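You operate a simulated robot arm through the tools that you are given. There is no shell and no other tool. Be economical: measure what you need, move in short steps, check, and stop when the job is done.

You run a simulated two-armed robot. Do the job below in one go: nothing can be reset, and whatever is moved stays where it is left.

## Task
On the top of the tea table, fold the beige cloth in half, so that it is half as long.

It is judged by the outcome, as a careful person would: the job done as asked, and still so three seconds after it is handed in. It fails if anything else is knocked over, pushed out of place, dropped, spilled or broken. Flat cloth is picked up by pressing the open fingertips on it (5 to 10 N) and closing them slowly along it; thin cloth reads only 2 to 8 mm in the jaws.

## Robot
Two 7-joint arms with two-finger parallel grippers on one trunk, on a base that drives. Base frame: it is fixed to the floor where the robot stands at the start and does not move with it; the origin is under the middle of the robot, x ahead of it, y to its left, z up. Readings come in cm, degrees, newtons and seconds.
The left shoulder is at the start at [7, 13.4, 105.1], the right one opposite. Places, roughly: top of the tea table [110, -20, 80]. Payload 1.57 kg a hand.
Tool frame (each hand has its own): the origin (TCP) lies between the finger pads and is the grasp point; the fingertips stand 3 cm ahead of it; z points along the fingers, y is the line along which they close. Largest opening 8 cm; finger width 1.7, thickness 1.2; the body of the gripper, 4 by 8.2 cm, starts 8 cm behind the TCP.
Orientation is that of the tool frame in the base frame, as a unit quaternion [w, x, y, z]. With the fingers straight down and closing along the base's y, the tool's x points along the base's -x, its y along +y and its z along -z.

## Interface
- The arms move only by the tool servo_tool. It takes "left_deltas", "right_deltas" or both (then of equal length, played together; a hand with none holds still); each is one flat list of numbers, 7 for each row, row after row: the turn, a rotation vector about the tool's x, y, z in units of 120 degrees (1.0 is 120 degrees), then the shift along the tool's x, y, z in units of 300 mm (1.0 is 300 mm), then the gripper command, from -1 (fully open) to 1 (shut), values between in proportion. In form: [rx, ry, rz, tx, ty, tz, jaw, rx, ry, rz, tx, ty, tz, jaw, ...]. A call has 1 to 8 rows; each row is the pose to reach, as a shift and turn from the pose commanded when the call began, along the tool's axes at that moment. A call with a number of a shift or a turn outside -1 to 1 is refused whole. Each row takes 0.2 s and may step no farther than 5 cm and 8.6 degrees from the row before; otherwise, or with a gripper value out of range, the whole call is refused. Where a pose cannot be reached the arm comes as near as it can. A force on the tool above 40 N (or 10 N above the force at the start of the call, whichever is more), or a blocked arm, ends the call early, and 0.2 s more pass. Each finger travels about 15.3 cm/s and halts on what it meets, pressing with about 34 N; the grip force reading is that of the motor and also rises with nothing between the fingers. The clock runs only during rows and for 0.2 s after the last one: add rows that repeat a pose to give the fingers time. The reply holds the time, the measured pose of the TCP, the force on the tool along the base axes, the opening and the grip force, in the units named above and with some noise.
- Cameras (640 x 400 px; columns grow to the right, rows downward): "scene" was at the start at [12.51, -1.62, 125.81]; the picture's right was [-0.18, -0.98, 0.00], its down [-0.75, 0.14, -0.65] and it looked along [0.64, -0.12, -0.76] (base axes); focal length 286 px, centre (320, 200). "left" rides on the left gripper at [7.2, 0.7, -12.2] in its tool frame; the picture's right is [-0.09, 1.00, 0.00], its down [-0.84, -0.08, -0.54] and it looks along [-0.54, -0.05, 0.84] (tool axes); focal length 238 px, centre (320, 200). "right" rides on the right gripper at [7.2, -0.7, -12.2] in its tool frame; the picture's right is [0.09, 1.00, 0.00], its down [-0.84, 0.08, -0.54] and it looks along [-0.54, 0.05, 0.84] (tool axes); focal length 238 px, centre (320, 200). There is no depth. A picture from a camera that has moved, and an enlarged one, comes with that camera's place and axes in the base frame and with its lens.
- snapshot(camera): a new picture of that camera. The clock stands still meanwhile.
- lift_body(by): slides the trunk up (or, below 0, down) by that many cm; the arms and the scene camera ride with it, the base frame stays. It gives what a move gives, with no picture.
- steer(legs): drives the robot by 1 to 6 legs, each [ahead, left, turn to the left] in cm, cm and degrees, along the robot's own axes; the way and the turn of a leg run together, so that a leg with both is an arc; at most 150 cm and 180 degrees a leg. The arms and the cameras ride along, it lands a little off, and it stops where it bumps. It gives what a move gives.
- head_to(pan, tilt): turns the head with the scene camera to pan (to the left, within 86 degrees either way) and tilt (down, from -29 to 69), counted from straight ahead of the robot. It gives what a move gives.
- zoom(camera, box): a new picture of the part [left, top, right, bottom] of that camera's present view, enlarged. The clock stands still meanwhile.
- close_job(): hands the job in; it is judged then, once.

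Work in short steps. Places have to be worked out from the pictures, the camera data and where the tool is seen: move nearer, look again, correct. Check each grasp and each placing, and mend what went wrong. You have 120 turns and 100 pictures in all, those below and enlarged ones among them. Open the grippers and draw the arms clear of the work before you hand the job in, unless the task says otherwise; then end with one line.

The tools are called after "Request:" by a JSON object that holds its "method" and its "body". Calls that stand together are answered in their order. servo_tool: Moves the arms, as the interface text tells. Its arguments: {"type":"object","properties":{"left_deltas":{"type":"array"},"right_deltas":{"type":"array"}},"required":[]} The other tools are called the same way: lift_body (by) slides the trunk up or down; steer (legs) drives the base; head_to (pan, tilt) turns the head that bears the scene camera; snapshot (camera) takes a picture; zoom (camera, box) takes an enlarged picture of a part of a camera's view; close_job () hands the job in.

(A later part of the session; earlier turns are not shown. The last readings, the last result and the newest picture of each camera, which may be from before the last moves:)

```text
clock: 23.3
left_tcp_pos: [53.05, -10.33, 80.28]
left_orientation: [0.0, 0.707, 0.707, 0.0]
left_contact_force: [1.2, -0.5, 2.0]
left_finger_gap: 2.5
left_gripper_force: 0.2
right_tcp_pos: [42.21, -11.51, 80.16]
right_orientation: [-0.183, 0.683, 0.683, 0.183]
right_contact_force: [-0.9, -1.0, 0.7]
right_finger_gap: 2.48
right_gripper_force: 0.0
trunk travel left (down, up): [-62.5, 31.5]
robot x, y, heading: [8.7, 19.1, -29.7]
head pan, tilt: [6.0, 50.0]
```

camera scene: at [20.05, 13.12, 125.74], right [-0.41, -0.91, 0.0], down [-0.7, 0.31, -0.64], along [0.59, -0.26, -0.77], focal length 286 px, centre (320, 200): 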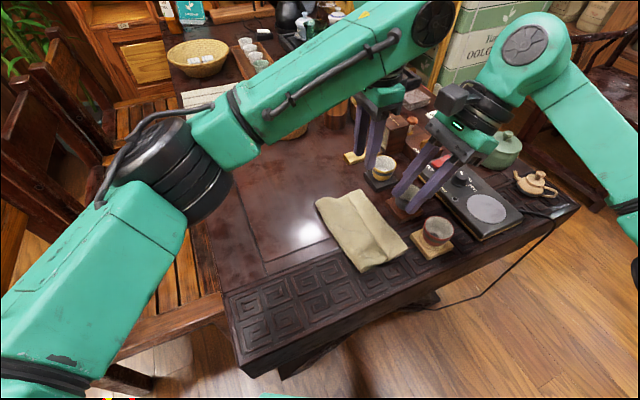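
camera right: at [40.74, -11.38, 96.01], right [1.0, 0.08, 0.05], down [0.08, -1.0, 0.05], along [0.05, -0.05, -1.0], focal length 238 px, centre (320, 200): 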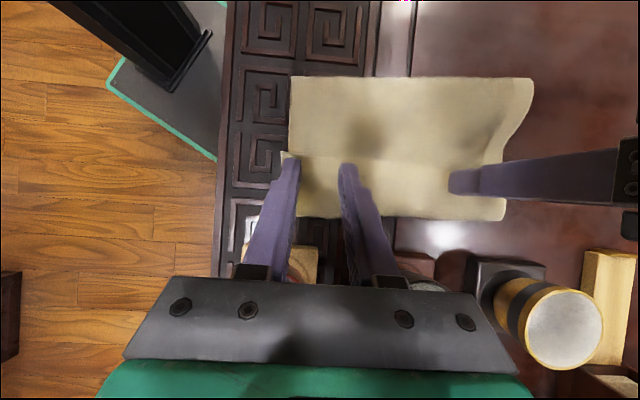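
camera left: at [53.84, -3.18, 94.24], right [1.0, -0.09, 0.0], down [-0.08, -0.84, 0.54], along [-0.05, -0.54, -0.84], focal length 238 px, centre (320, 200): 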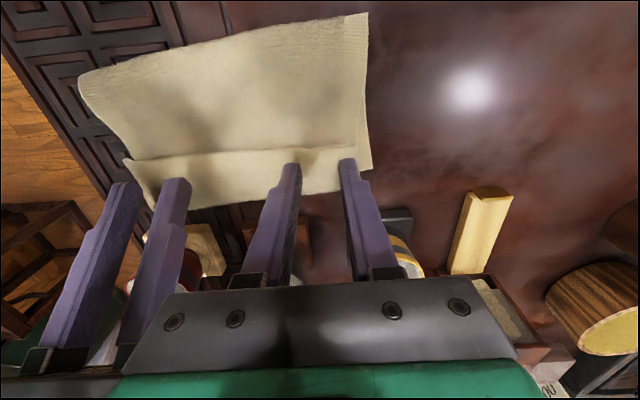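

Light contact now. I'll lower the left 0.15 cm and the right 0.25 cm.

Request:
{"method": "servo_tool", "body": {"left_deltas": [0, 0, 0, 0, 0, 0.005, 0.375, 0, 0, 0, 0, 0, 0.005, 0.375], "right_deltas": [0, 0, 0, -0.004, 0, 0.007, 0.375, 0, 0, 0, -0.004, 0, 0.007, 0.375]}}

```text
clock: 23.9
left_tcp_pos: [53.03, -10.15, 80.13]
left_orientation: [0.0, 0.707, 0.707, 0.0]
left_contact_force: [1.0, 0.2, 1.8]
left_finger_gap: 2.51
left_gripper_force: 0.1
right_tcp_pos: [42.16, -11.53, 80.0]
right_orientation: [-0.182, 0.684, 0.682, 0.184]
right_contact_force: [-0.2, 0.9, 2.7]
right_finger_gap: 2.49
right_gripper_force: 0.0
trunk travel left (down, up): [-62.5, 31.5]
robot x, y, heading: [8.58, 18.89, -29.8]
head pan, tilt: [6.0, 50.0]
```

About 2 N on each. I'll press 0.12 cm more and close slowly, hoping to catch only the top flap.

Request:
{"method": "servo_tool", "body": {"left_deltas": [0, 0, 0, 0, 0, 0.004, 0.375, 0, 0, 0, 0, 0, 0.004, 0.45, 0, 0, 0, 0, 0, 0.004, 0.53, 0, 0, 0, 0, 0, 0.004, 0.61, 0, 0, 0, 0, 0, 0.004, 0.69, 0, 0, 0, 0, 0, 0.004, 0.77, 0, 0, 0, 0, 0, 0.004, 0.87, 0, 0, 0, 0, 0, 0.004, 1], "right_deltas": [0, 0, 0, -0.002, 0, 0.0035, 0.375, 0, 0, 0, -0.002, 0, 0.0035, 0.45, 0, 0, 0, -0.002, 0, 0.0035, 0.53, 0, 0, 0, -0.002, 0, 0.0035, 0.61, 0, 0, 0, -0.002, 0, 0.0035, 0.69, 0, 0, 0, -0.002, 0, 0.0035, 0.77, 0, 0, 0, -0.002, 0, 0.0035, 0.87, 0, 0, 0, -0.002, 0, 0.0035, 1]}}

Request:
{"method": "snapshot", "body": {"camera": "left"}}

Request:
{"method": "snapshot", "body": {"camera": "right"}}

```text
clock: 25.7
left_tcp_pos: [52.9, -10.09, 80.02]
left_orientation: [0.001, 0.707, 0.707, -0.001]
left_contact_force: [-6.5, 0.4, 5.0]
left_finger_gap: 0.37
left_gripper_force: 24.7
right_tcp_pos: [42.27, -11.48, 79.88]
right_orientation: [-0.183, 0.682, 0.683, 0.184]
right_contact_force: [9.2, -0.3, 3.1]
right_finger_gap: 0.38
right_gripper_force: 24.8
trunk travel left (down, up): [-62.5, 31.5]
robot x, y, heading: [8.49, 18.95, -30.0]
head pan, tilt: [6.0, 50.0]
```

```text
62 pictures are left
camera left: at [53.63, -2.98, 92.23], right [1.0, -0.09, 0.0], down [-0.08, -0.84, 0.54], along [-0.05, -0.54, -0.84], focal length 238 px, centre (320, 200)
```

left: 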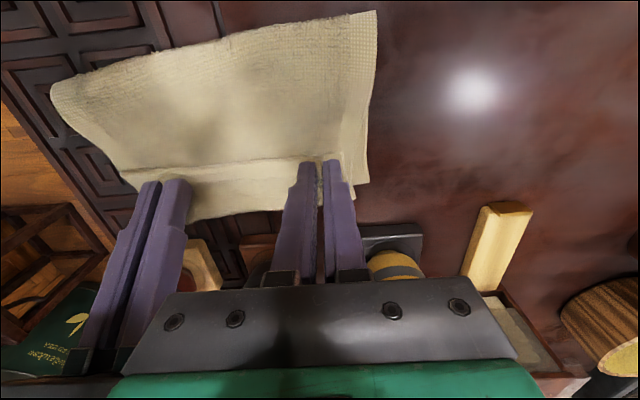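

```text
61 pictures are left
camera right: at [41.57, -11.23, 94.11], right [1.0, 0.08, 0.05], down [0.08, -1.0, 0.05], along [0.05, -0.05, -1.0], focal length 238 px, centre (320, 200)
```

right: 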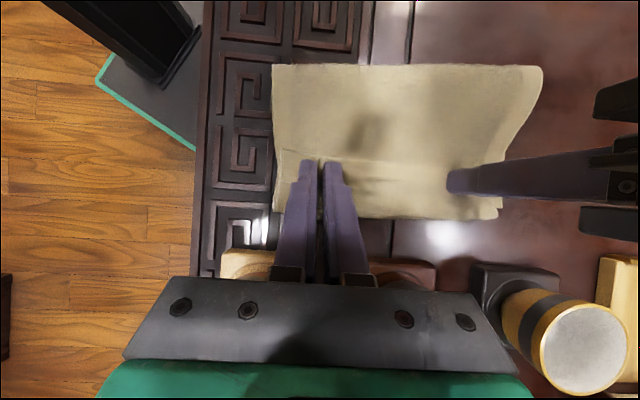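

Both hands caught a single layer again, with gaps of 0.37 and 0.38 cm. I'll lift and swing back to y≈+2 at 11.5 cm height, to unroll the flap and bring the fold line back to y≈0.

Request:
{"method": "servo_tool", "body": {"left_deltas": [0, 0, 0, 0.017, 0, -0.083, 1, 0, 0, 0, 0.067, 0, -0.167, 1, 0, 0, 0, 0.133, 0, -0.25, 1, 0, 0, 0, 0.217, 0, -0.317, 1, 0, 0, 0, 0.3, 0, -0.36, 1, 0, 0, 0, 0.4, 0, -0.383, 1, 0, 0, 0, 0.4, 0, -0.383, 1], "right_deltas": [0, 0, 0, 0.056, 0, -0.064, 1, 0, 0, 0, 0.141, 0, -0.111, 1, 0, 0, 0, 0.24, 0, -0.15, 1, 0, 0, 0, 0.346, 0, -0.166, 1, 0, 0, 0, 0.44, 0, -0.162, 1, 0, 0, 0, 0.538, 0, -0.132, 1, 0, 0, 0, 0.538, 0, -0.132, 1]}}

Request:
{"method": "snapshot", "body": {"camera": "left"}}

Request:
{"method": "snapshot", "body": {"camera": "right"}}

Request:
{"method": "snapshot", "body": {"camera": "scene"}}

```text
clock: 27.3
left_tcp_pos: [52.99, 1.96, 91.42]
left_orientation: [-0.001, 0.707, 0.707, -0.001]
left_contact_force: [-13.1, -1.1, -0.8]
left_finger_gap: 0.41
left_gripper_force: 24.3
right_tcp_pos: [41.92, 0.26, 91.47]
right_orientation: [-0.183, 0.683, 0.683, 0.184]
right_contact_force: [13.2, -0.1, -1.1]
right_finger_gap: 0.41
right_gripper_force: 25.1
trunk travel left (down, up): [-62.5, 31.5]
robot x, y, heading: [8.63, 18.94, -30.0]
head pan, tilt: [6.0, 50.0]
```

```text
60 pictures are left
camera left: at [53.7, 9.02, 103.7], right [1.0, -0.09, 0.0], down [-0.08, -0.84, 0.54], along [-0.05, -0.54, -0.84], focal length 238 px, centre (320, 200)
```

left: 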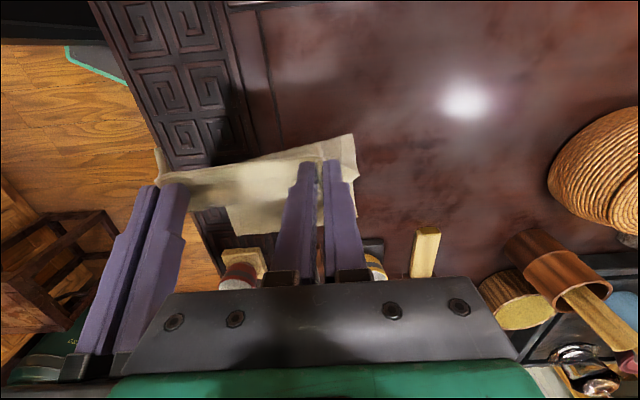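

```text
59 pictures are left
camera right: at [41.46, 0.54, 105.7], right [1.0, 0.08, 0.05], down [0.08, -1.0, 0.05], along [0.05, -0.05, -1.0], focal length 238 px, centre (320, 200)
```

right: 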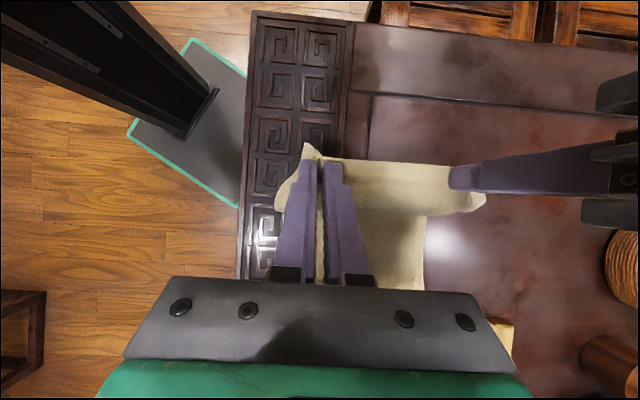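

```text
58 pictures are left
camera scene: at [20.04, 12.91, 125.73], right [-0.41, -0.91, 0.0], down [-0.7, 0.31, -0.64], along [0.59, -0.26, -0.77], focal length 286 px, centre (320, 200)
```

scene: 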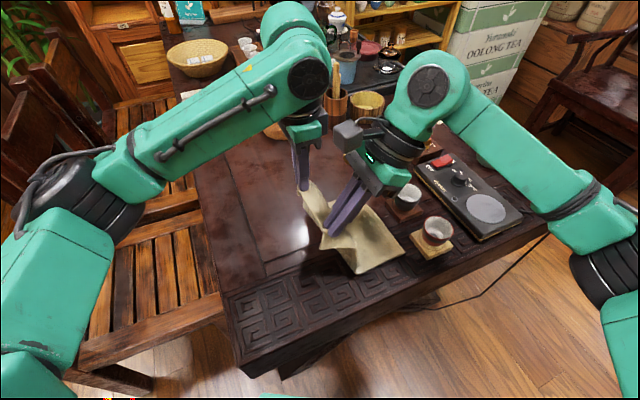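

The flap is unrolled and the sheet stands upright with the fold near y≈0. I'll lay it down along a taut arc and release about 3 cm up while still moving toward -y, so the edge flops over to the right side.

Request:
{"method": "servo_tool", "body": {"left_deltas": [0, 0, 0, -0.067, 0, 0, 1, 0, 0, 0, -0.167, 0, 0.013, 1, 0, 0, 0, -0.267, 0, 0.057, 1, 0, 0, 0, -0.35, 0, 0.123, 1, 0, 0, 0, -0.417, 0, 0.213, 1, 0, 0, 0, -0.463, 0, 0.307, 1, 0, 0, 0, -0.513, 0, 0.32, 0.4, 0, 0, 0, -0.513, 0, 0.32, 0.4], "right_deltas": [0, 0, 0, -0.058, 0, -0.033, 1, 0, 0, 0, -0.151, 0, -0.072, 1, 0, 0, 0, -0.259, 0, -0.084, 1, 0, 0, 0, -0.365, 0, -0.068, 1, 0, 0, 0, -0.468, 0, -0.024, 1, 0, 0, 0, -0.555, 0, 0.034, 1, 0, 0, 0, -0.605, 0, 0.02, 0.4, 0, 0, 0, -0.605, 0, 0.02, 0.4]}}

Request:
{"method": "snapshot", "body": {"camera": "left"}}

Request:
{"method": "snapshot", "body": {"camera": "right"}}

Request:
{"method": "zoom", "body": {"camera": "scene", "box": [280, 130, 520, 290]}}

```text
clock: 29.1
left_tcp_pos: [53.14, -13.35, 81.82]
left_orientation: [0.0, 0.707, 0.707, 0.0]
left_contact_force: [0.3, -0.6, 0.0]
left_finger_gap: 2.39
left_gripper_force: 0.0
right_tcp_pos: [42.08, -14.93, 81.8]
right_orientation: [-0.183, 0.683, 0.683, 0.182]
right_contact_force: [0.2, 0.2, 0.7]
right_finger_gap: 2.4
right_gripper_force: 0.1
trunk travel left (down, up): [-62.5, 31.5]
robot x, y, heading: [8.65, 19.07, -30.0]
head pan, tilt: [6.0, 50.0]
```

```text
57 pictures are left
camera left: at [53.79, -6.25, 94.03], right [1.0, -0.09, 0.0], down [-0.08, -0.84, 0.54], along [-0.05, -0.54, -0.84], focal length 238 px, centre (320, 200)
```

left: 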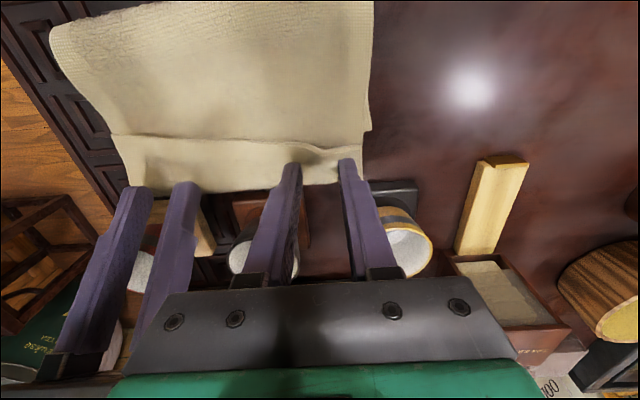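

```text
56 pictures are left
camera right: at [41.39, -14.75, 95.94], right [1.0, 0.08, 0.04], down [0.08, -1.0, 0.05], along [0.05, -0.05, -1.0], focal length 238 px, centre (320, 200)
```

right: 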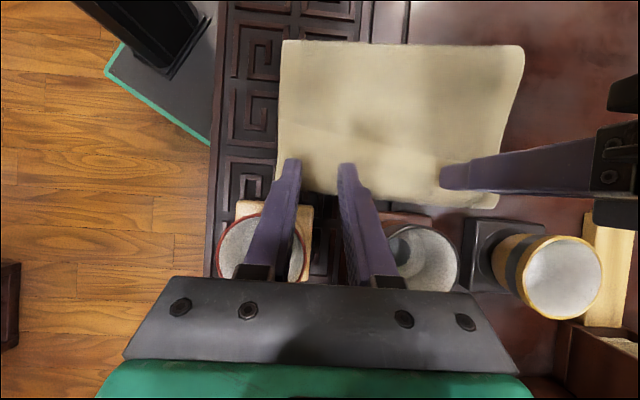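

```text
2.50 times, centred on (400, 210) of scene
camera zoom: at [20.11, 13.13, 125.73], right [-0.41, -0.91, 0.0], down [-0.7, 0.31, -0.64], along [0.59, -0.26, -0.77], focal length 716 px, centre (120, 175)
```

zoom: 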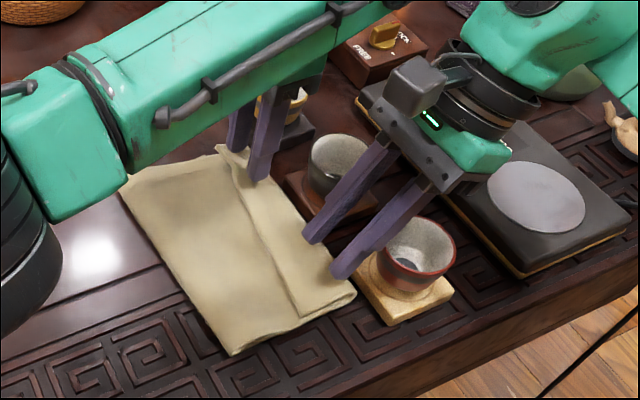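

The cloth was dragged about 1.7 cm toward -y, and the flap is still turned back because the hands kept their angle. I need to rotate the hands between grasp and release, which needs more reach. I'll raise the hands and drive 9 cm further toward -y.

Request:
{"method": "servo_tool", "body": {"left_deltas": [0, 0, 0, 0.0, 0, -0.1, 0.375, 0, 0, 0, 0.06, 0, -0.2, 0.375, 0, 0, 0, 0.18, 0, -0.3, 0.375, 0, 0, 0, 0.3, 0, -0.333, 0.375], "right_deltas": [0, 0, 0, 0.05, 0, -0.087, 0.375, 0, 0, 0, 0.16, 0, -0.14, 0.375, 0, 0, 0, 0.3, 0, -0.14, 0.375, 0, 0, 0, 0.427, 0, -0.139, 0.375]}}

Request:
{"method": "steer", "body": {"legs": [[4.5, -7.8, 0]]}}

Request:
{"method": "snapshot", "body": {"camera": "left"}}

Request:
{"method": "snapshot", "body": {"camera": "scene"}}

```text
clock: 30.1
left_tcp_pos: [52.94, -4.37, 91.91]
left_orientation: [0.0, 0.708, 0.707, -0.002]
left_contact_force: [0.2, 0.8, 0.0]
left_finger_gap: 2.48
left_gripper_force: 0.1
right_tcp_pos: [42.18, -5.7, 91.73]
right_orientation: [-0.183, 0.684, 0.683, 0.182]
right_contact_force: [0.4, 0.2, -0.4]
right_finger_gap: 2.5
right_gripper_force: 0.1
trunk travel left (down, up): [-62.5, 31.5]
robot x, y, heading: [8.57, 19.02, -30.2]
head pan, tilt: [6.0, 50.0]
```

```text
clock: 31.2
left_tcp_pos: [53.02, -13.39, 91.88]
left_orientation: [0.0, 0.708, 0.707, 0.0]
left_contact_force: [0.1, -0.3, 0.0]
left_finger_gap: 2.51
left_gripper_force: 0.0
right_tcp_pos: [42.03, -14.91, 91.66]
right_orientation: [-0.184, 0.683, 0.683, 0.183]
right_contact_force: [0.6, 0.7, 0.1]
right_finger_gap: 2.5
right_gripper_force: 0.1
trunk travel left (down, up): [-62.5, 31.5]
robot x, y, heading: [8.88, 10.41, -30.2]
head pan, tilt: [6.0, 50.0]
```

```text
54 pictures are left
camera left: at [53.66, -6.35, 104.12], right [1.0, -0.09, 0.0], down [-0.08, -0.84, 0.54], along [-0.05, -0.54, -0.84], focal length 238 px, centre (320, 200)
```

left: 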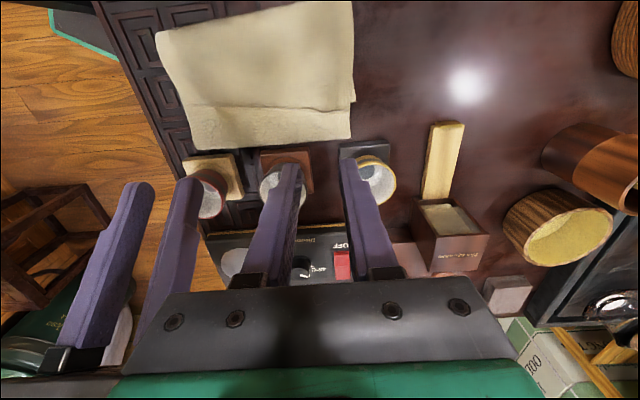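

```text
53 pictures are left
camera scene: at [20.05, 4.18, 125.73], right [-0.41, -0.91, 0.0], down [-0.7, 0.31, -0.64], along [0.59, -0.26, -0.77], focal length 286 px, centre (320, 200)
```

scene: 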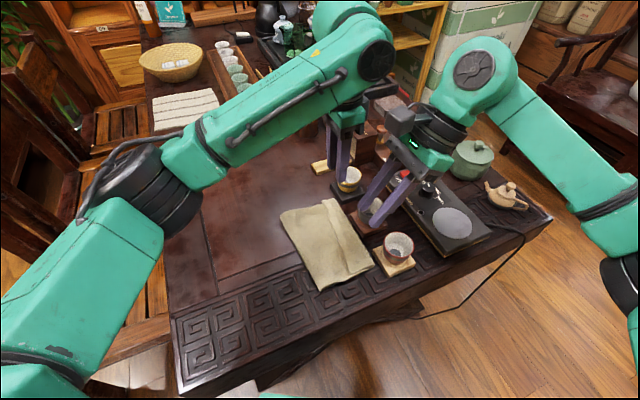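

The flap edge now runs from y≈-10.5 near to -12.5 far. I'll lean both hands toward +y (left 40°, right 20°) and hover over the flap edge, so I can rotate them through the fold this time.

Request:
{"method": "servo_tool", "body": {"left_deltas": [0, -0.0555, 0, 0.013, 0, 0, 0.375, 0, -0.111, 0, 0.026, 0, 0.04, 0.375, 0, -0.1665, 0, 0.039, 0, 0.09, 0.375, 0, -0.222, 0, 0.052, 0, 0.14, 0.375, 0, -0.2775, 0, 0.065, 0, 0.2, 0.375, 0, -0.333, 0, 0.077, 0, 0.25, 0.375, 0, -0.333, 0, 0.077, 0, 0.297, 0.375], "right_deltas": [0, -0.0695, 0, 0, 0, 0, 0.375, 0, -0.139, 0, 0.02, 0, 0.06, 0.375, 0, -0.2085, 0, 0.02, 0, 0.12, 0.375, 0, -0.278, 0, 0.01, 0, 0.18, 0.375, 0, -0.3475, 0, 0, 0, 0.24, 0.375, 0, -0.417, 0, -0.01, 0, 0.29, 0.375, 0, -0.417, 0, -0.019, 0, 0.322, 0.375]}}

Request:
{"method": "snapshot", "body": {"camera": "left"}}

Request:
{"method": "snapshot", "body": {"camera": "right"}}

Request:
{"method": "snapshot", "body": {"camera": "scene"}}

```text
clock: 32.8
left_tcp_pos: [53.03, -11.2, 82.95]
left_orientation: [0.242, 0.665, 0.664, -0.242]
left_contact_force: [-0.5, -0.7, -0.4]
left_finger_gap: 2.5
left_gripper_force: 0.0
right_tcp_pos: [42.02, -10.74, 82.92]
right_orientation: [0.122, 0.696, 0.697, -0.123]
right_contact_force: [-0.9, -0.6, 0.9]
right_finger_gap: 2.5
right_gripper_force: 0.0
trunk travel left (down, up): [-62.5, 31.5]
robot x, y, heading: [8.67, 9.95, -29.9]
head pan, tilt: [6.0, 50.0]
```

```text
52 pictures are left
camera left: at [53.72, 2.07, 87.75], right [1.0, -0.07, 0.06], down [-0.08, -0.29, 0.95], along [-0.05, -0.95, -0.3], focal length 238 px, centre (320, 200)
```

left: 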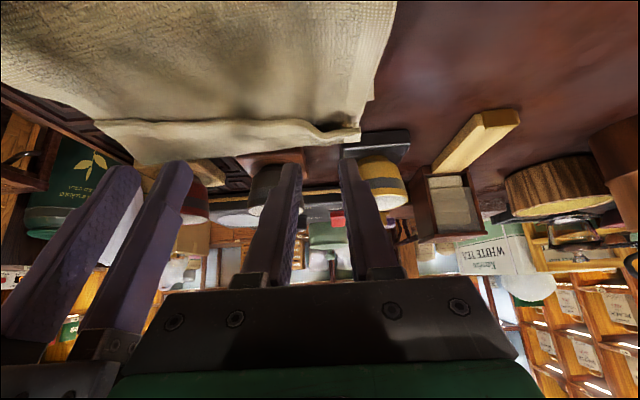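

```text
51 pictures are left
camera right: at [41.4, 0.39, 92.05], right [1.0, 0.09, -0.03], down [0.08, -0.6, 0.8], along [0.05, -0.8, -0.6], focal length 238 px, centre (320, 200)
```

right: 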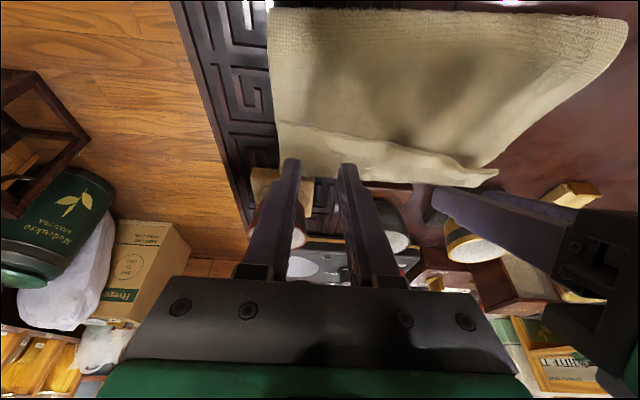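

```text
50 pictures are left
camera scene: at [20.06, 4.09, 125.73], right [-0.41, -0.91, 0.0], down [-0.7, 0.31, -0.64], along [0.59, -0.26, -0.77], focal length 286 px, centre (320, 200)
```

scene: 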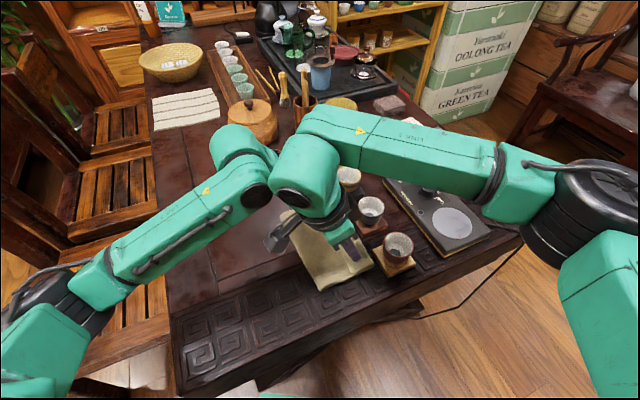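

The hands are clear of each other and above the flap edge. I'll lower both about 2.4 cm.

Request:
{"method": "servo_tool", "body": {"left_deltas": [0, 0, 0, 0.028, 0, 0.033, 0.375, 0, 0, 0, 0.056, 0, 0.066, 0.375], "right_deltas": [0, 0, 0, 0.013, 0, 0.036, 0.375, 0, 0, 0, 0.026, 0, 0.072, 0.375]}}

Request:
{"method": "snapshot", "body": {"camera": "left"}}

Request:
{"method": "snapshot", "body": {"camera": "right"}}

```text
clock: 33.4
left_tcp_pos: [52.86, -11.06, 80.32]
left_orientation: [0.242, 0.664, 0.665, -0.241]
left_contact_force: [0.3, 0.5, -0.5]
left_finger_gap: 2.49
left_gripper_force: 0.0
right_tcp_pos: [41.91, -10.53, 80.71]
right_orientation: [0.123, 0.697, 0.695, -0.124]
right_contact_force: [-0.1, -0.4, -0.6]
right_finger_gap: 2.5
right_gripper_force: 0.1
trunk travel left (down, up): [-62.5, 31.5]
robot x, y, heading: [8.7, 9.85, -30.0]
head pan, tilt: [6.0, 50.0]
```

```text
49 pictures are left
camera left: at [53.62, 2.15, 85.02], right [1.0, -0.07, 0.06], down [-0.08, -0.29, 0.95], along [-0.05, -0.95, -0.3], focal length 238 px, centre (320, 200)
```

left: 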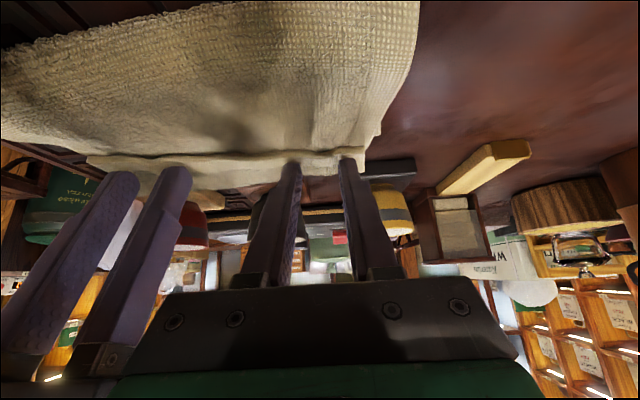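

```text
48 pictures are left
camera right: at [41.36, 0.56, 89.78], right [1.0, 0.09, -0.03], down [0.08, -0.6, 0.8], along [0.05, -0.8, -0.6], focal length 238 px, centre (320, 200)
```

right: 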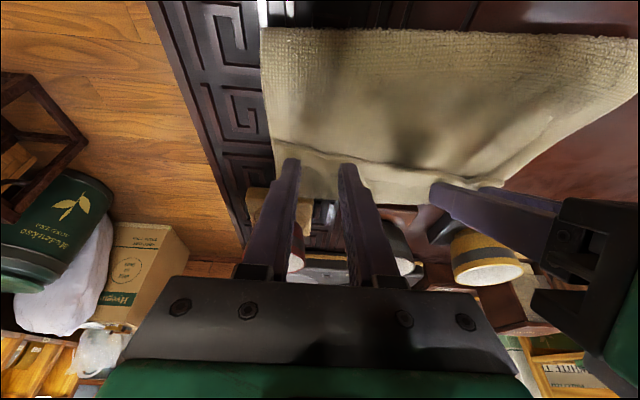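

Close to contact now. I'll go 0.45 cm lower.

Request:
{"method": "servo_tool", "body": {"left_deltas": [0, 0, 0, 0.01, 0, 0.0115, 0.375, 0, 0, 0, 0.01, 0, 0.0115, 0.375], "right_deltas": [0, 0, 0, 0.006, 0, 0.016, 0.375, 0, 0, 0, 0.006, 0, 0.016, 0.375]}}

```text
clock: 34.0
left_tcp_pos: [52.92, -11.15, 79.84]
left_orientation: [0.242, 0.664, 0.665, -0.242]
left_contact_force: [0.0, 1.0, 1.6]
left_finger_gap: 2.52
left_gripper_force: 0.0
right_tcp_pos: [41.92, -10.48, 80.13]
right_orientation: [0.123, 0.696, 0.697, -0.124]
right_contact_force: [0.0, -0.4, 1.4]
right_finger_gap: 2.5
right_gripper_force: 0.1
trunk travel left (down, up): [-62.5, 31.5]
robot x, y, heading: [8.87, 10.42, -30.0]
head pan, tilt: [6.0, 50.0]
```

Light contact on both. I'll press 0.25 cm more and close slowly.

Request:
{"method": "servo_tool", "body": {"left_deltas": [0, 0, 0, 0.0055, 0, 0.0065, 0.375, 0, 0, 0, 0.0055, 0, 0.0065, 0.45, 0, 0, 0, 0.0055, 0, 0.0065, 0.53, 0, 0, 0, 0.0055, 0, 0.0065, 0.61, 0, 0, 0, 0.0055, 0, 0.0065, 0.69, 0, 0, 0, 0.0055, 0, 0.0065, 0.77, 0, 0, 0, 0.0055, 0, 0.0065, 0.87, 0, 0, 0, 0.0055, 0, 0.0065, 1], "right_deltas": [0, 0, 0, 0.003, 0, 0.008, 0.375, 0, 0, 0, 0.003, 0, 0.008, 0.45, 0, 0, 0, 0.003, 0, 0.008, 0.53, 0, 0, 0, 0.003, 0, 0.008, 0.61, 0, 0, 0, 0.003, 0, 0.008, 0.69, 0, 0, 0, 0.003, 0, 0.008, 0.77, 0, 0, 0, 0.003, 0, 0.008, 0.87, 0, 0, 0, 0.003, 0, 0.008, 1]}}

Request:
{"method": "snapshot", "body": {"camera": "left"}}

Request:
{"method": "snapshot", "body": {"camera": "right"}}

```text
clock: 35.8
left_tcp_pos: [52.72, -11.11, 79.54]
left_orientation: [0.241, 0.664, 0.665, -0.242]
left_contact_force: [-6.3, -0.5, 4.8]
left_finger_gap: 0.32
left_gripper_force: 24.0
right_tcp_pos: [41.94, -10.54, 80.09]
right_orientation: [0.124, 0.696, 0.696, -0.122]
right_contact_force: [6.1, -0.7, 2.4]
right_finger_gap: 0.3
right_gripper_force: 24.0
trunk travel left (down, up): [-62.5, 31.5]
robot x, y, heading: [8.67, 10.03, -30.0]
head pan, tilt: [6.0, 50.0]
```

```text
47 pictures are left
camera left: at [53.55, 2.16, 84.43], right [1.0, -0.07, 0.06], down [-0.08, -0.29, 0.95], along [-0.05, -0.95, -0.3], focal length 238 px, centre (320, 200)
```

left: 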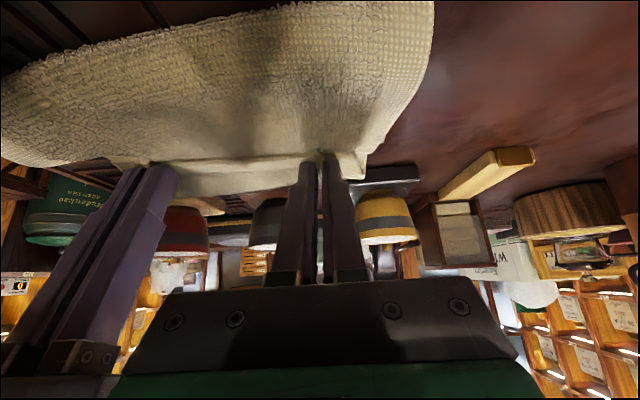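

```text
46 pictures are left
camera right: at [41.35, 0.58, 89.06], right [1.0, 0.09, -0.03], down [0.08, -0.6, 0.8], along [0.05, -0.8, -0.6], focal length 238 px, centre (320, 200)
```

right: 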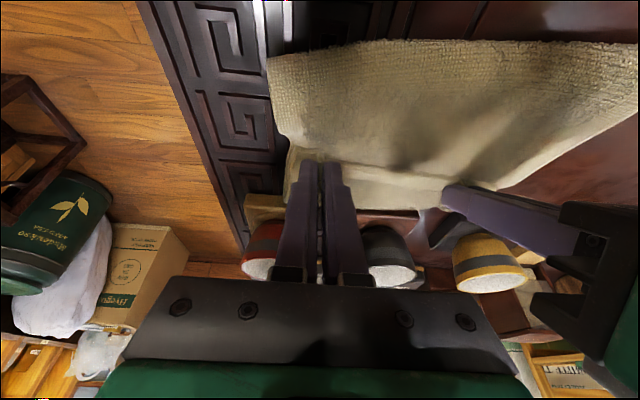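

Both hands hold single layers, with gaps of 0.32 and 0.30 cm. I'll lift to tips at y≈0 and 11.5 cm height, keeping the lean.

Request:
{"method": "servo_tool", "body": {"left_deltas": [0, 0, 0, -0.038, 0, -0.077, 1, 0, 0, 0, -0.048, 0, -0.177, 1, 0, 0, 0, -0.033, 0, -0.299, 1, 0, 0, 0, -0.009, 0, -0.415, 1, 0, 0, 0, 0.035, 0, -0.508, 1, 0, 0, 0, 0.085, 0, -0.572, 1, 0, 0, 0, 0.085, 0, -0.572, 1], "right_deltas": [0, 0, 0, -0.013, 0, -0.084, 1, 0, 0, 0, 0.006, 0, -0.179, 1, 0, 0, 0, 0.055, 0, -0.286, 1, 0, 0, 0, 0.109, 0, -0.384, 1, 0, 0, 0, 0.172, 0, -0.453, 1, 0, 0, 0, 0.232, 0, -0.493, 1, 0, 0, 0, 0.232, 0, -0.493, 1]}}

Request:
{"method": "snapshot", "body": {"camera": "left"}}

Request:
{"method": "snapshot", "body": {"camera": "right"}}

Request:
{"method": "snapshot", "body": {"camera": "scene"}}

```text
clock: 37.4
left_tcp_pos: [53.05, 1.8, 90.95]
left_orientation: [0.241, 0.664, 0.665, -0.242]
left_contact_force: [-5.9, -0.9, -0.2]
left_finger_gap: 0.31
left_gripper_force: 24.8
right_tcp_pos: [42.22, 0.96, 91.52]
right_orientation: [0.123, 0.696, 0.696, -0.123]
right_contact_force: [6.7, -0.1, -0.1]
right_finger_gap: 0.29
right_gripper_force: 23.4
trunk travel left (down, up): [-62.5, 31.5]
robot x, y, heading: [8.62, 10.01, -30.1]
head pan, tilt: [6.0, 50.0]
```

```text
45 pictures are left
camera left: at [53.63, 15.07, 95.8], right [1.0, -0.07, 0.06], down [-0.08, -0.29, 0.95], along [-0.05, -0.95, -0.3], focal length 238 px, centre (320, 200)
```

left: 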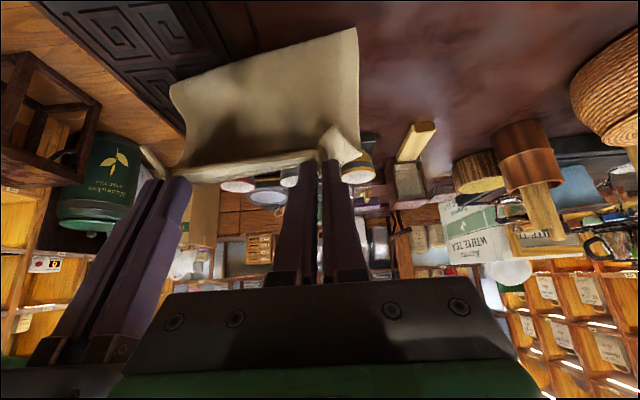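

```text
44 pictures are left
camera right: at [41.55, 11.97, 100.59], right [1.0, 0.09, -0.03], down [0.08, -0.6, 0.8], along [0.05, -0.79, -0.61], focal length 238 px, centre (320, 200)
```

right: 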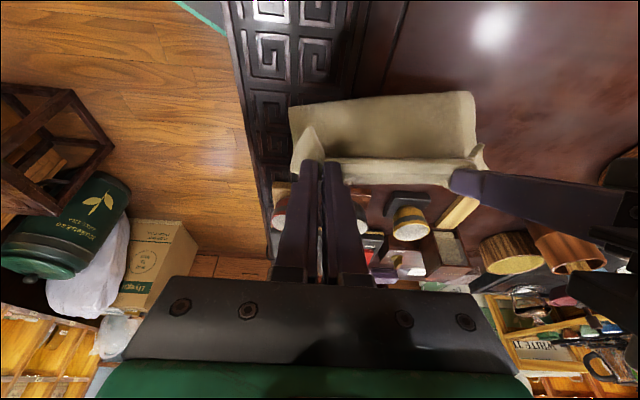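

```text
43 pictures are left
camera scene: at [20.09, 4.1, 125.73], right [-0.41, -0.91, 0.0], down [-0.7, 0.31, -0.64], along [0.59, -0.26, -0.77], focal length 286 px, centre (320, 200)
```

scene: 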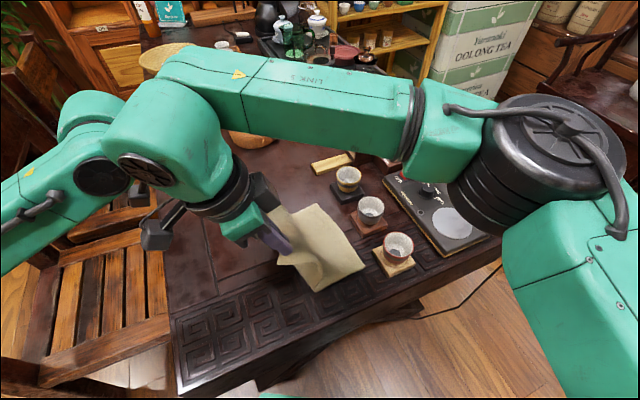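

The lower layer has turned a little: its right edge runs from y≈-14.2 near to -11.6 far. I'll unfold fully, swinging the edge down to y≈12.5 at low height to stretch and straighten it, then fold again properly.

Request:
{"method": "servo_tool", "body": {"left_deltas": [0, 0, 0, 0.1, 0, -0.062, 1, 0, 0, 0, 0.209, 0, -0.088, 1, 0, 0, 0, 0.32, 0, -0.086, 1, 0, 0, 0, 0.427, 0, -0.062, 1, 0, 0, 0, 0.504, 0, -0.032, 1, 0, 0, 0, 0.525, 0, -0.027, 1, 0, 0, 0, 0.525, 0, -0.027, 1], "right_deltas": [0, 0, 0, 0.115, 0, -0.024, 1, 0, 0, 0, 0.226, 0, -0.011, 1, 0, 0, 0, 0.33, 0, 0.029, 1, 0, 0, 0, 0.422, 0, 0.088, 1, 0, 0, 0, 0.485, 0, 0.143, 1, 0, 0, 0, 0.513, 0, 0.151, 1, 0, 0, 0, 0.513, 0, 0.151, 1]}}

Request:
{"method": "snapshot", "body": {"camera": "scene"}}

Request:
{"method": "snapshot", "body": {"camera": "right"}}

Request:
{"method": "snapshot", "body": {"camera": "left"}}

```text
clock: 39.0
left_tcp_pos: [52.9, 14.46, 81.68]
left_orientation: [0.242, 0.664, 0.666, -0.241]
left_contact_force: [-0.8, -0.1, 0.2]
left_finger_gap: 0.3
left_gripper_force: 24.1
right_tcp_pos: [40.13, 9.06, 81.81]
right_orientation: [0.123, 0.696, 0.697, -0.123]
right_contact_force: [0.1, -0.1, -1.1]
right_finger_gap: 0.0
right_gripper_force: 21.2
right hand out of reach, approached as far as the arm can: row 3, 4, 5, 6, 7
trunk travel left (down, up): [-62.5, 31.5]
robot x, y, heading: [9.24, 9.81, -30.1]
head pan, tilt: [6.0, 50.0]
```

```text
42 pictures are left
camera scene: at [20.07, 4.21, 125.73], right [-0.41, -0.91, 0.0], down [-0.7, 0.31, -0.64], along [0.59, -0.26, -0.77], focal length 286 px, centre (320, 200)
```

scene: 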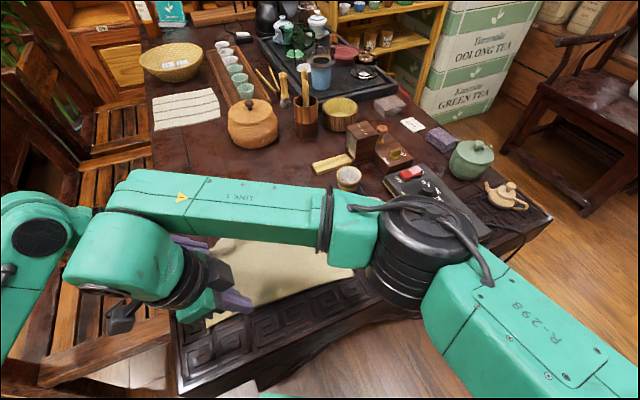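

```text
41 pictures are left
camera right: at [39.41, 20.15, 90.81], right [1.0, 0.09, -0.03], down [0.08, -0.6, 0.8], along [0.05, -0.79, -0.6], focal length 238 px, centre (320, 200)
```

right: 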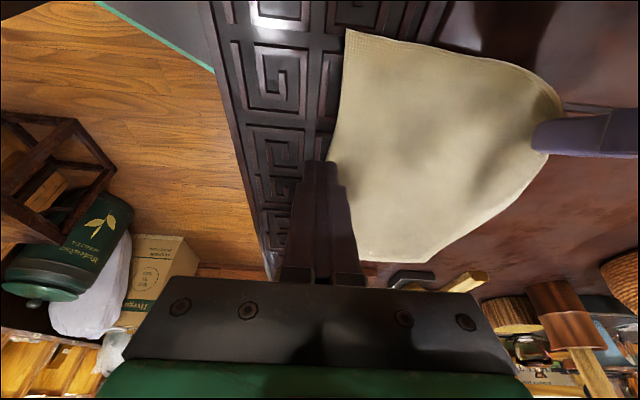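

```text
40 pictures are left
camera left: at [53.59, 27.7, 86.48], right [1.0, -0.07, 0.06], down [-0.08, -0.29, 0.95], along [-0.05, -0.95, -0.3], focal length 238 px, centre (320, 200)
```

left: 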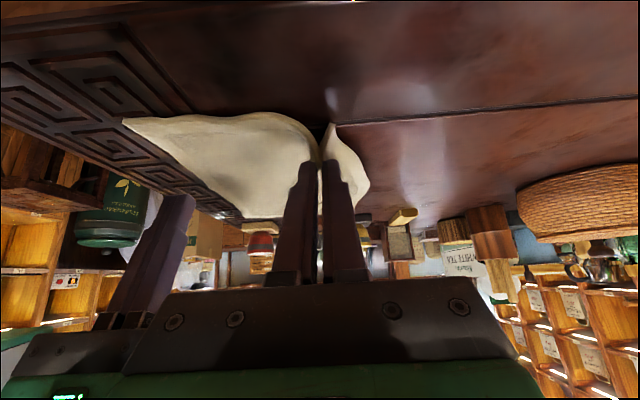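

The right arm ran out of reach and its grip slipped, but the cloth is unfolded and the left hand still holds it. I'll lower and release the left, and raise the right.

Request:
{"method": "servo_tool", "body": {"left_deltas": [0, 0, 0, 0.021, 0, 0.026, 1, 0, 0, 0, 0.04, 0, 0.048, 1, 0, 0, 0, 0.04, 0, 0.048, 0.5, 0, 0, 0, 0.04, 0, 0.048, 0.3, 0, 0, 0, 0.0, 0, -0.03, 0.3, 0, 0, 0, -0.06, 0, -0.12, 0.3, 0, 0, 0, -0.12, 0, -0.24, 0.3], "right_deltas": [0, 0, 0, -0.02, 0, -0.06, 0.6, 0, 0, 0, -0.04, 0, -0.12, 0.375, 0, 0, 0, -0.06, 0, -0.18, 0.375, 0, 0, 0, -0.09, 0, -0.25, 0.375, 0, 0, 0, -0.09, 0, -0.25, 0.375, 0, 0, 0, -0.09, 0, -0.25, 0.375, 0, 0, 0, -0.09, 0, -0.25, 0.375]}}

Request:
{"method": "steer", "body": {"legs": [[-7.5, 13, 0]]}}

Request:
{"method": "snapshot", "body": {"camera": "scene"}}

Request:
{"method": "snapshot", "body": {"camera": "left"}}

Request:
{"method": "snapshot", "body": {"camera": "right"}}

```text
clock: 40.6
left_tcp_pos: [52.79, 16.24, 89.61]
left_orientation: [0.241, 0.664, 0.665, -0.242]
left_contact_force: [0.0, -0.2, -0.2]
left_finger_gap: 2.8
left_gripper_force: 0.1
right_tcp_pos: [40.08, 8.88, 89.8]
right_orientation: [0.124, 0.696, 0.697, -0.123]
right_contact_force: [-0.8, -0.3, -0.2]
right_finger_gap: 2.5
right_gripper_force: 0.0
trunk travel left (down, up): [-62.5, 31.5]
robot x, y, heading: [8.89, 9.68, -29.9]
head pan, tilt: [6.0, 50.0]
```

```text
clock: 42.0
left_tcp_pos: [52.93, 31.51, 89.53]
left_orientation: [0.242, 0.664, 0.665, -0.242]
left_contact_force: [-0.6, 0.1, 0.2]
left_finger_gap: 2.82
left_gripper_force: 0.0
right_tcp_pos: [40.22, 24.13, 89.75]
right_orientation: [0.123, 0.696, 0.696, -0.123]
right_contact_force: [0.1, -0.3, 0.8]
right_finger_gap: 2.53
right_gripper_force: 0.1
trunk travel left (down, up): [-62.5, 31.5]
robot x, y, heading: [8.82, 25.08, -29.7]
head pan, tilt: [6.0, 50.0]
```

```text
39 pictures are left
camera scene: at [20.17, 19.44, 125.74], right [-0.41, -0.91, 0.0], down [-0.7, 0.31, -0.64], along [0.59, -0.26, -0.77], focal length 286 px, centre (320, 200)
```

scene: 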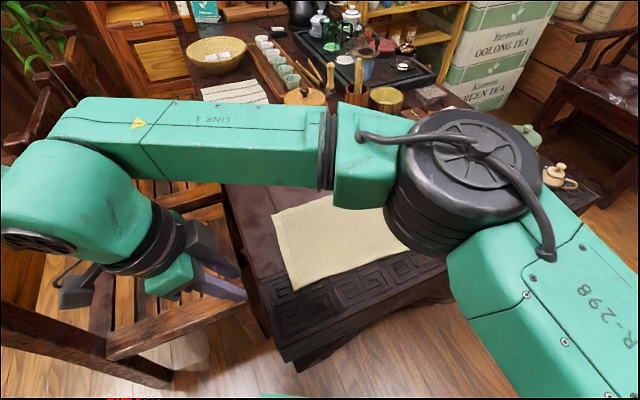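

```text
38 pictures are left
camera left: at [53.63, 44.76, 94.39], right [1.0, -0.07, 0.06], down [-0.08, -0.29, 0.95], along [-0.05, -0.95, -0.3], focal length 238 px, centre (320, 200)
```

left: 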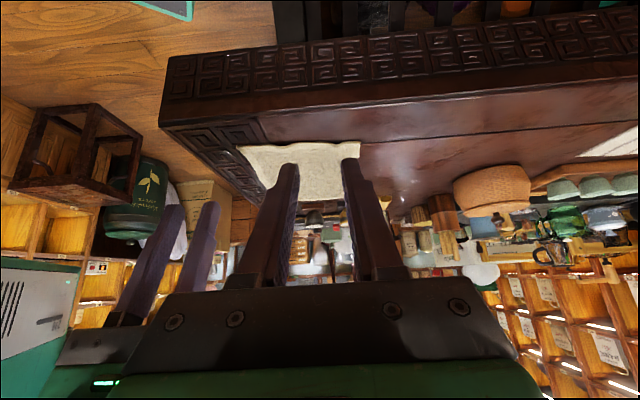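

```text
37 pictures are left
camera right: at [39.52, 35.21, 98.9], right [1.0, 0.09, -0.03], down [0.08, -0.6, 0.8], along [0.05, -0.8, -0.6], focal length 238 px, centre (320, 200)
```

right: 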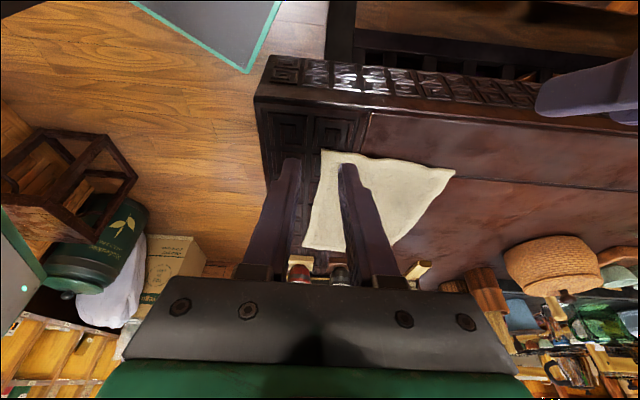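

The cloth lies flat again, turned about 4°: its left edge runs from (40.8, 15.3) to (58.7, 13.7). With the robot now at y=25, I'll bring both hands, still leaning, to hover at that edge.

Request:
{"method": "servo_tool", "body": {"left_deltas": [0, 0, 0, -0.055, 0.02, 0.107, 0.375, 0, 0, 0, -0.11, 0.04, 0.214, 0.375, 0, 0, 0, -0.165, 0.06, 0.321, 0.375, 0, 0, 0, -0.22, 0.08, 0.428, 0.375, 0, 0, 0, -0.274, 0.097, 0.535, 0.375], "right_deltas": [0, 0, 0, -0.04, 0.022, 0.065, 0.375, 0, 0, 0, -0.08, 0.044, 0.13, 0.375, 0, 0, 0, -0.12, 0.066, 0.195, 0.375, 0, 0, 0, -0.16, 0.088, 0.26, 0.375, 0, 0, 0, -0.2, 0.11, 0.328, 0.375]}}

Request:
{"method": "snapshot", "body": {"camera": "left"}}

Request:
{"method": "snapshot", "body": {"camera": "right"}}

```text
clock: 43.2
left_tcp_pos: [56.04, 14.8, 82.6]
left_orientation: [0.241, 0.664, 0.665, -0.241]
left_contact_force: [-0.3, 0.0, 0.2]
left_finger_gap: 2.51
left_gripper_force: 0.1
right_tcp_pos: [43.24, 15.0, 82.67]
right_orientation: [0.123, 0.696, 0.696, -0.123]
right_contact_force: [0.3, -0.7, 0.2]
right_finger_gap: 2.5
right_gripper_force: 0.1
trunk travel left (down, up): [-62.5, 31.5]
robot x, y, heading: [8.45, 25.35, -30.0]
head pan, tilt: [6.0, 50.0]
```

```text
36 pictures are left
camera left: at [56.74, 28.02, 87.38], right [1.0, -0.07, 0.06], down [-0.08, -0.29, 0.95], along [-0.05, -0.95, -0.3], focal length 238 px, centre (320, 200)
```

left: 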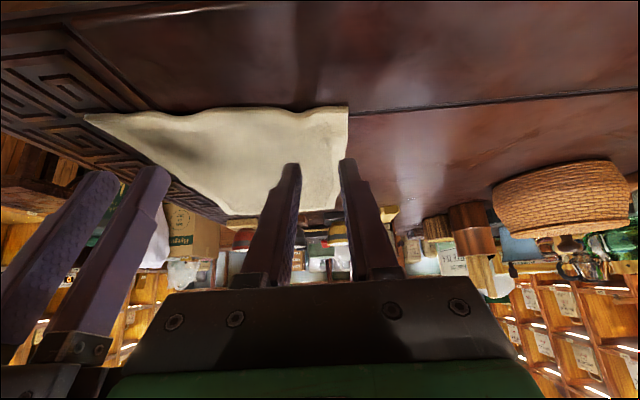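

```text
35 pictures are left
camera right: at [42.66, 26.01, 91.77], right [1.0, 0.09, -0.03], down [0.08, -0.6, 0.8], along [0.05, -0.79, -0.61], focal length 238 px, centre (320, 200)
```

right: 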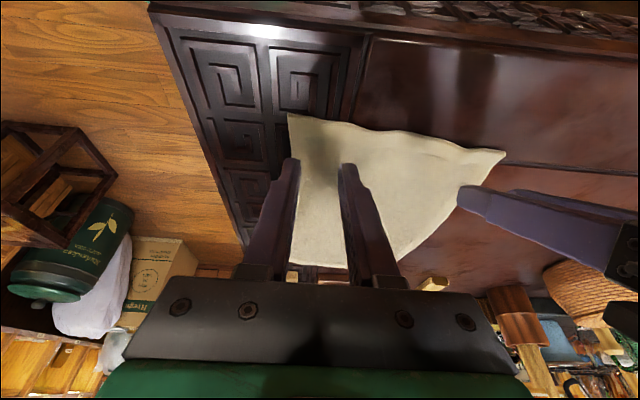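

Aligned. I'll shift the left 0.8 cm inward and the right 0.4 cm outward, and lower about 2.7 cm.

Request:
{"method": "servo_tool", "body": {"left_deltas": [0, 0, 0, 0.03, -0.027, 0.036, 0.375, 0, 0, 0, 0.06, -0.027, 0.0715, 0.375], "right_deltas": [0, 0, 0, 0.021, 0, 0.039, 0.375, 0, 0, 0, 0.042, 0, 0.077, 0.375]}}

```text
clock: 43.8
left_tcp_pos: [55.17, 14.98, 79.68]
left_orientation: [0.243, 0.664, 0.665, -0.242]
left_contact_force: [1.1, -0.2, -0.2]
left_finger_gap: 2.52
left_gripper_force: 0.1
right_tcp_pos: [43.29, 15.53, 80.12]
right_orientation: [0.124, 0.696, 0.697, -0.123]
right_contact_force: [-0.4, 0.0, 0.5]
right_finger_gap: 2.5
right_gripper_force: 0.1
trunk travel left (down, up): [-62.5, 31.5]
robot x, y, heading: [9.1, 25.35, -30.2]
head pan, tilt: [6.0, 50.0]
```

Still just above the cloth, so I'll lower both about 0.45 cm more.

Request:
{"method": "servo_tool", "body": {"left_deltas": [0, 0, 0, 0.009, 0, 0.0105, 0.375, 0, 0, 0, 0.009, 0, 0.0105, 0.375], "right_deltas": [0, 0, 0, 0.005, 0, 0.0155, 0.375, 0, 0, 0, 0.005, 0, 0.0155, 0.375]}}

```text
clock: 44.4
left_tcp_pos: [54.97, 15.07, 79.36]
left_orientation: [0.241, 0.664, 0.665, -0.242]
left_contact_force: [0.1, -0.6, -0.7]
left_finger_gap: 2.49
left_gripper_force: 0.3
right_tcp_pos: [43.29, 15.58, 79.72]
right_orientation: [0.123, 0.696, 0.697, -0.123]
right_contact_force: [-0.1, 0.1, 0.5]
right_finger_gap: 2.5
right_gripper_force: 0.1
trunk travel left (down, up): [-62.5, 31.5]
robot x, y, heading: [8.72, 25.38, -30.1]
head pan, tilt: [6.0, 50.0]
```

No contact yet, so another 0.3 cm.

Request:
{"method": "servo_tool", "body": {"left_deltas": [0, 0, 0, 0.0065, 0, 0.0077, 0.375, 0, 0, 0, 0.0065, 0, 0.0077, 0.375], "right_deltas": [0, 0, 0, 0.0035, 0, 0.0095, 0.375, 0, 0, 0, 0.0035, 0, 0.0095, 0.375]}}

```text
clock: 45.0
left_tcp_pos: [55.1, 14.88, 79.1]
left_orientation: [0.243, 0.664, 0.664, -0.242]
left_contact_force: [1.3, 0.2, 5.7]
left_finger_gap: 2.48
left_gripper_force: 0.1
right_tcp_pos: [43.29, 15.58, 79.47]
right_orientation: [0.124, 0.696, 0.696, -0.122]
right_contact_force: [0.3, -1.4, 4.3]
right_finger_gap: 2.51
right_gripper_force: 0.0
trunk travel left (down, up): [-62.5, 31.5]
robot x, y, heading: [9.15, 24.92, -30.2]
head pan, tilt: [6.0, 50.0]
```

Contact forces are good at 5.7 and 4.3 N. I'll press 0.05 cm more and close slowly.

Request:
{"method": "servo_tool", "body": {"left_deltas": [0, 0, 0, 0, 0, 0.001, 0.375, 0, 0, 0, 0, 0, 0.001, 0.45, 0, 0, 0, 0, 0, 0.001, 0.53, 0, 0, 0, 0, 0, 0.001, 0.61, 0, 0, 0, 0, 0, 0.001, 0.69, 0, 0, 0, 0, 0, 0.001, 0.77, 0, 0, 0, 0, 0, 0.001, 0.87, 0, 0, 0, 0, 0, 0.001, 1], "right_deltas": [0, 0, 0, 0, 0, 0.002, 0.375, 0, 0, 0, 0, 0, 0.002, 0.45, 0, 0, 0, 0, 0, 0.002, 0.53, 0, 0, 0, 0, 0, 0.002, 0.61, 0, 0, 0, 0, 0, 0.002, 0.69, 0, 0, 0, 0, 0, 0.002, 0.77, 0, 0, 0, 0, 0, 0.002, 0.87, 0, 0, 0, 0, 0, 0.002, 1]}}

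Request:
{"method": "snapshot", "body": {"camera": "left"}}

Request:
{"method": "snapshot", "body": {"camera": "right"}}

```text
clock: 46.8
left_tcp_pos: [54.83, 14.85, 79.13]
left_orientation: [0.243, 0.665, 0.664, -0.241]
left_contact_force: [-1.3, -0.8, 10.5]
left_finger_gap: 0.35
left_gripper_force: 24.6
right_tcp_pos: [43.19, 15.59, 79.34]
right_orientation: [0.124, 0.696, 0.697, -0.122]
right_contact_force: [0.0, 0.7, 7.5]
right_finger_gap: 0.0
right_gripper_force: 21.1
trunk travel left (down, up): [-62.5, 31.5]
robot x, y, heading: [8.75, 25.55, -30.0]
head pan, tilt: [6.0, 50.0]
```

```text
34 pictures are left
camera left: at [55.56, 28.18, 83.87], right [1.0, -0.07, 0.06], down [-0.08, -0.29, 0.95], along [-0.05, -0.95, -0.3], focal length 238 px, centre (320, 200)
```

left: 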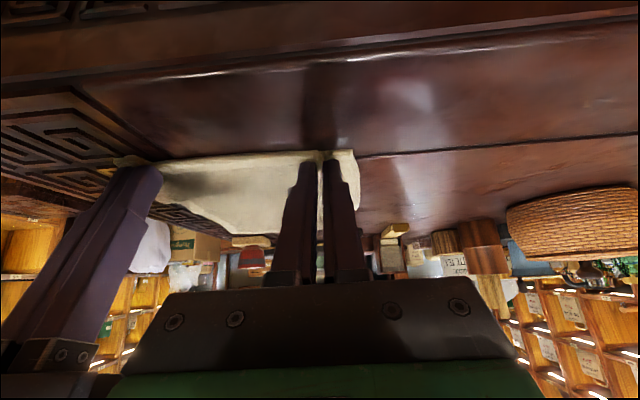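

```text
33 pictures are left
camera right: at [42.57, 26.6, 88.37], right [1.0, 0.09, -0.03], down [0.08, -0.6, 0.8], along [0.05, -0.8, -0.6], focal length 238 px, centre (320, 200)
```

right: 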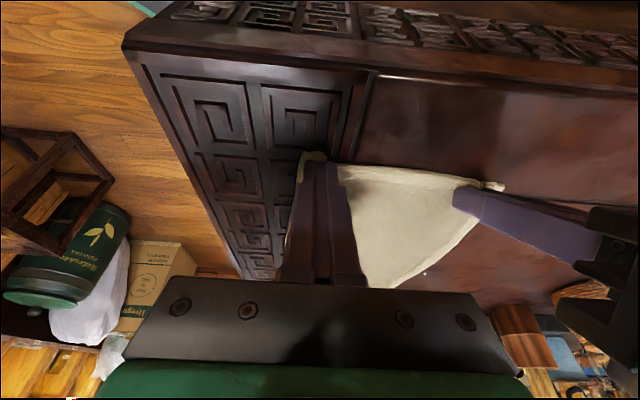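

The left gripped (0.35 cm) but the right missed the edge (0.0 cm). I'll lift the right a little, reopen, move 0.7 cm further onto the cloth and press again while the left holds.

Request:
{"method": "servo_tool", "body": {"right_deltas": [0, 0, 0, -0.007, 0, -0.019, 0.8, 0, 0, 0, -0.007, 0, -0.025, 0.375, 0, 0, 0, -0.029, 0, -0.011, 0.375, 0, 0, 0, -0.022, 0, 0.007, 0.375, 0, 0, 0, -0.022, 0, 0.009, 0.375]}}

Request:
{"method": "snapshot", "body": {"camera": "right"}}

```text
clock: 48.0
left_tcp_pos: [54.82, 14.93, 79.13]
left_orientation: [0.243, 0.664, 0.665, -0.24]
left_contact_force: [0.1, -1.1, 11.1]
left_finger_gap: 0.35
left_gripper_force: 24.8
right_tcp_pos: [43.31, 14.77, 79.47]
right_orientation: [0.124, 0.697, 0.695, -0.122]
right_contact_force: [-1.0, -0.9, 9.2]
right_finger_gap: 2.47
right_gripper_force: 0.1
trunk travel left (down, up): [-62.5, 31.5]
robot x, y, heading: [8.99, 25.3, -30.0]
head pan, tilt: [6.0, 50.0]
```

```text
32 pictures are left
camera right: at [42.65, 25.92, 88.38], right [1.0, 0.09, -0.03], down [0.07, -0.6, 0.8], along [0.05, -0.8, -0.6], focal length 238 px, centre (320, 200)
```

right: 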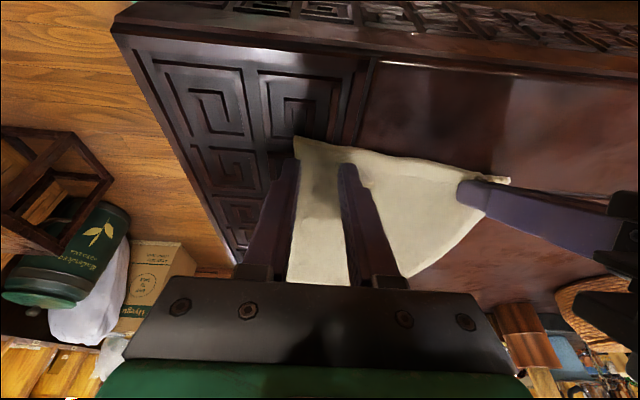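

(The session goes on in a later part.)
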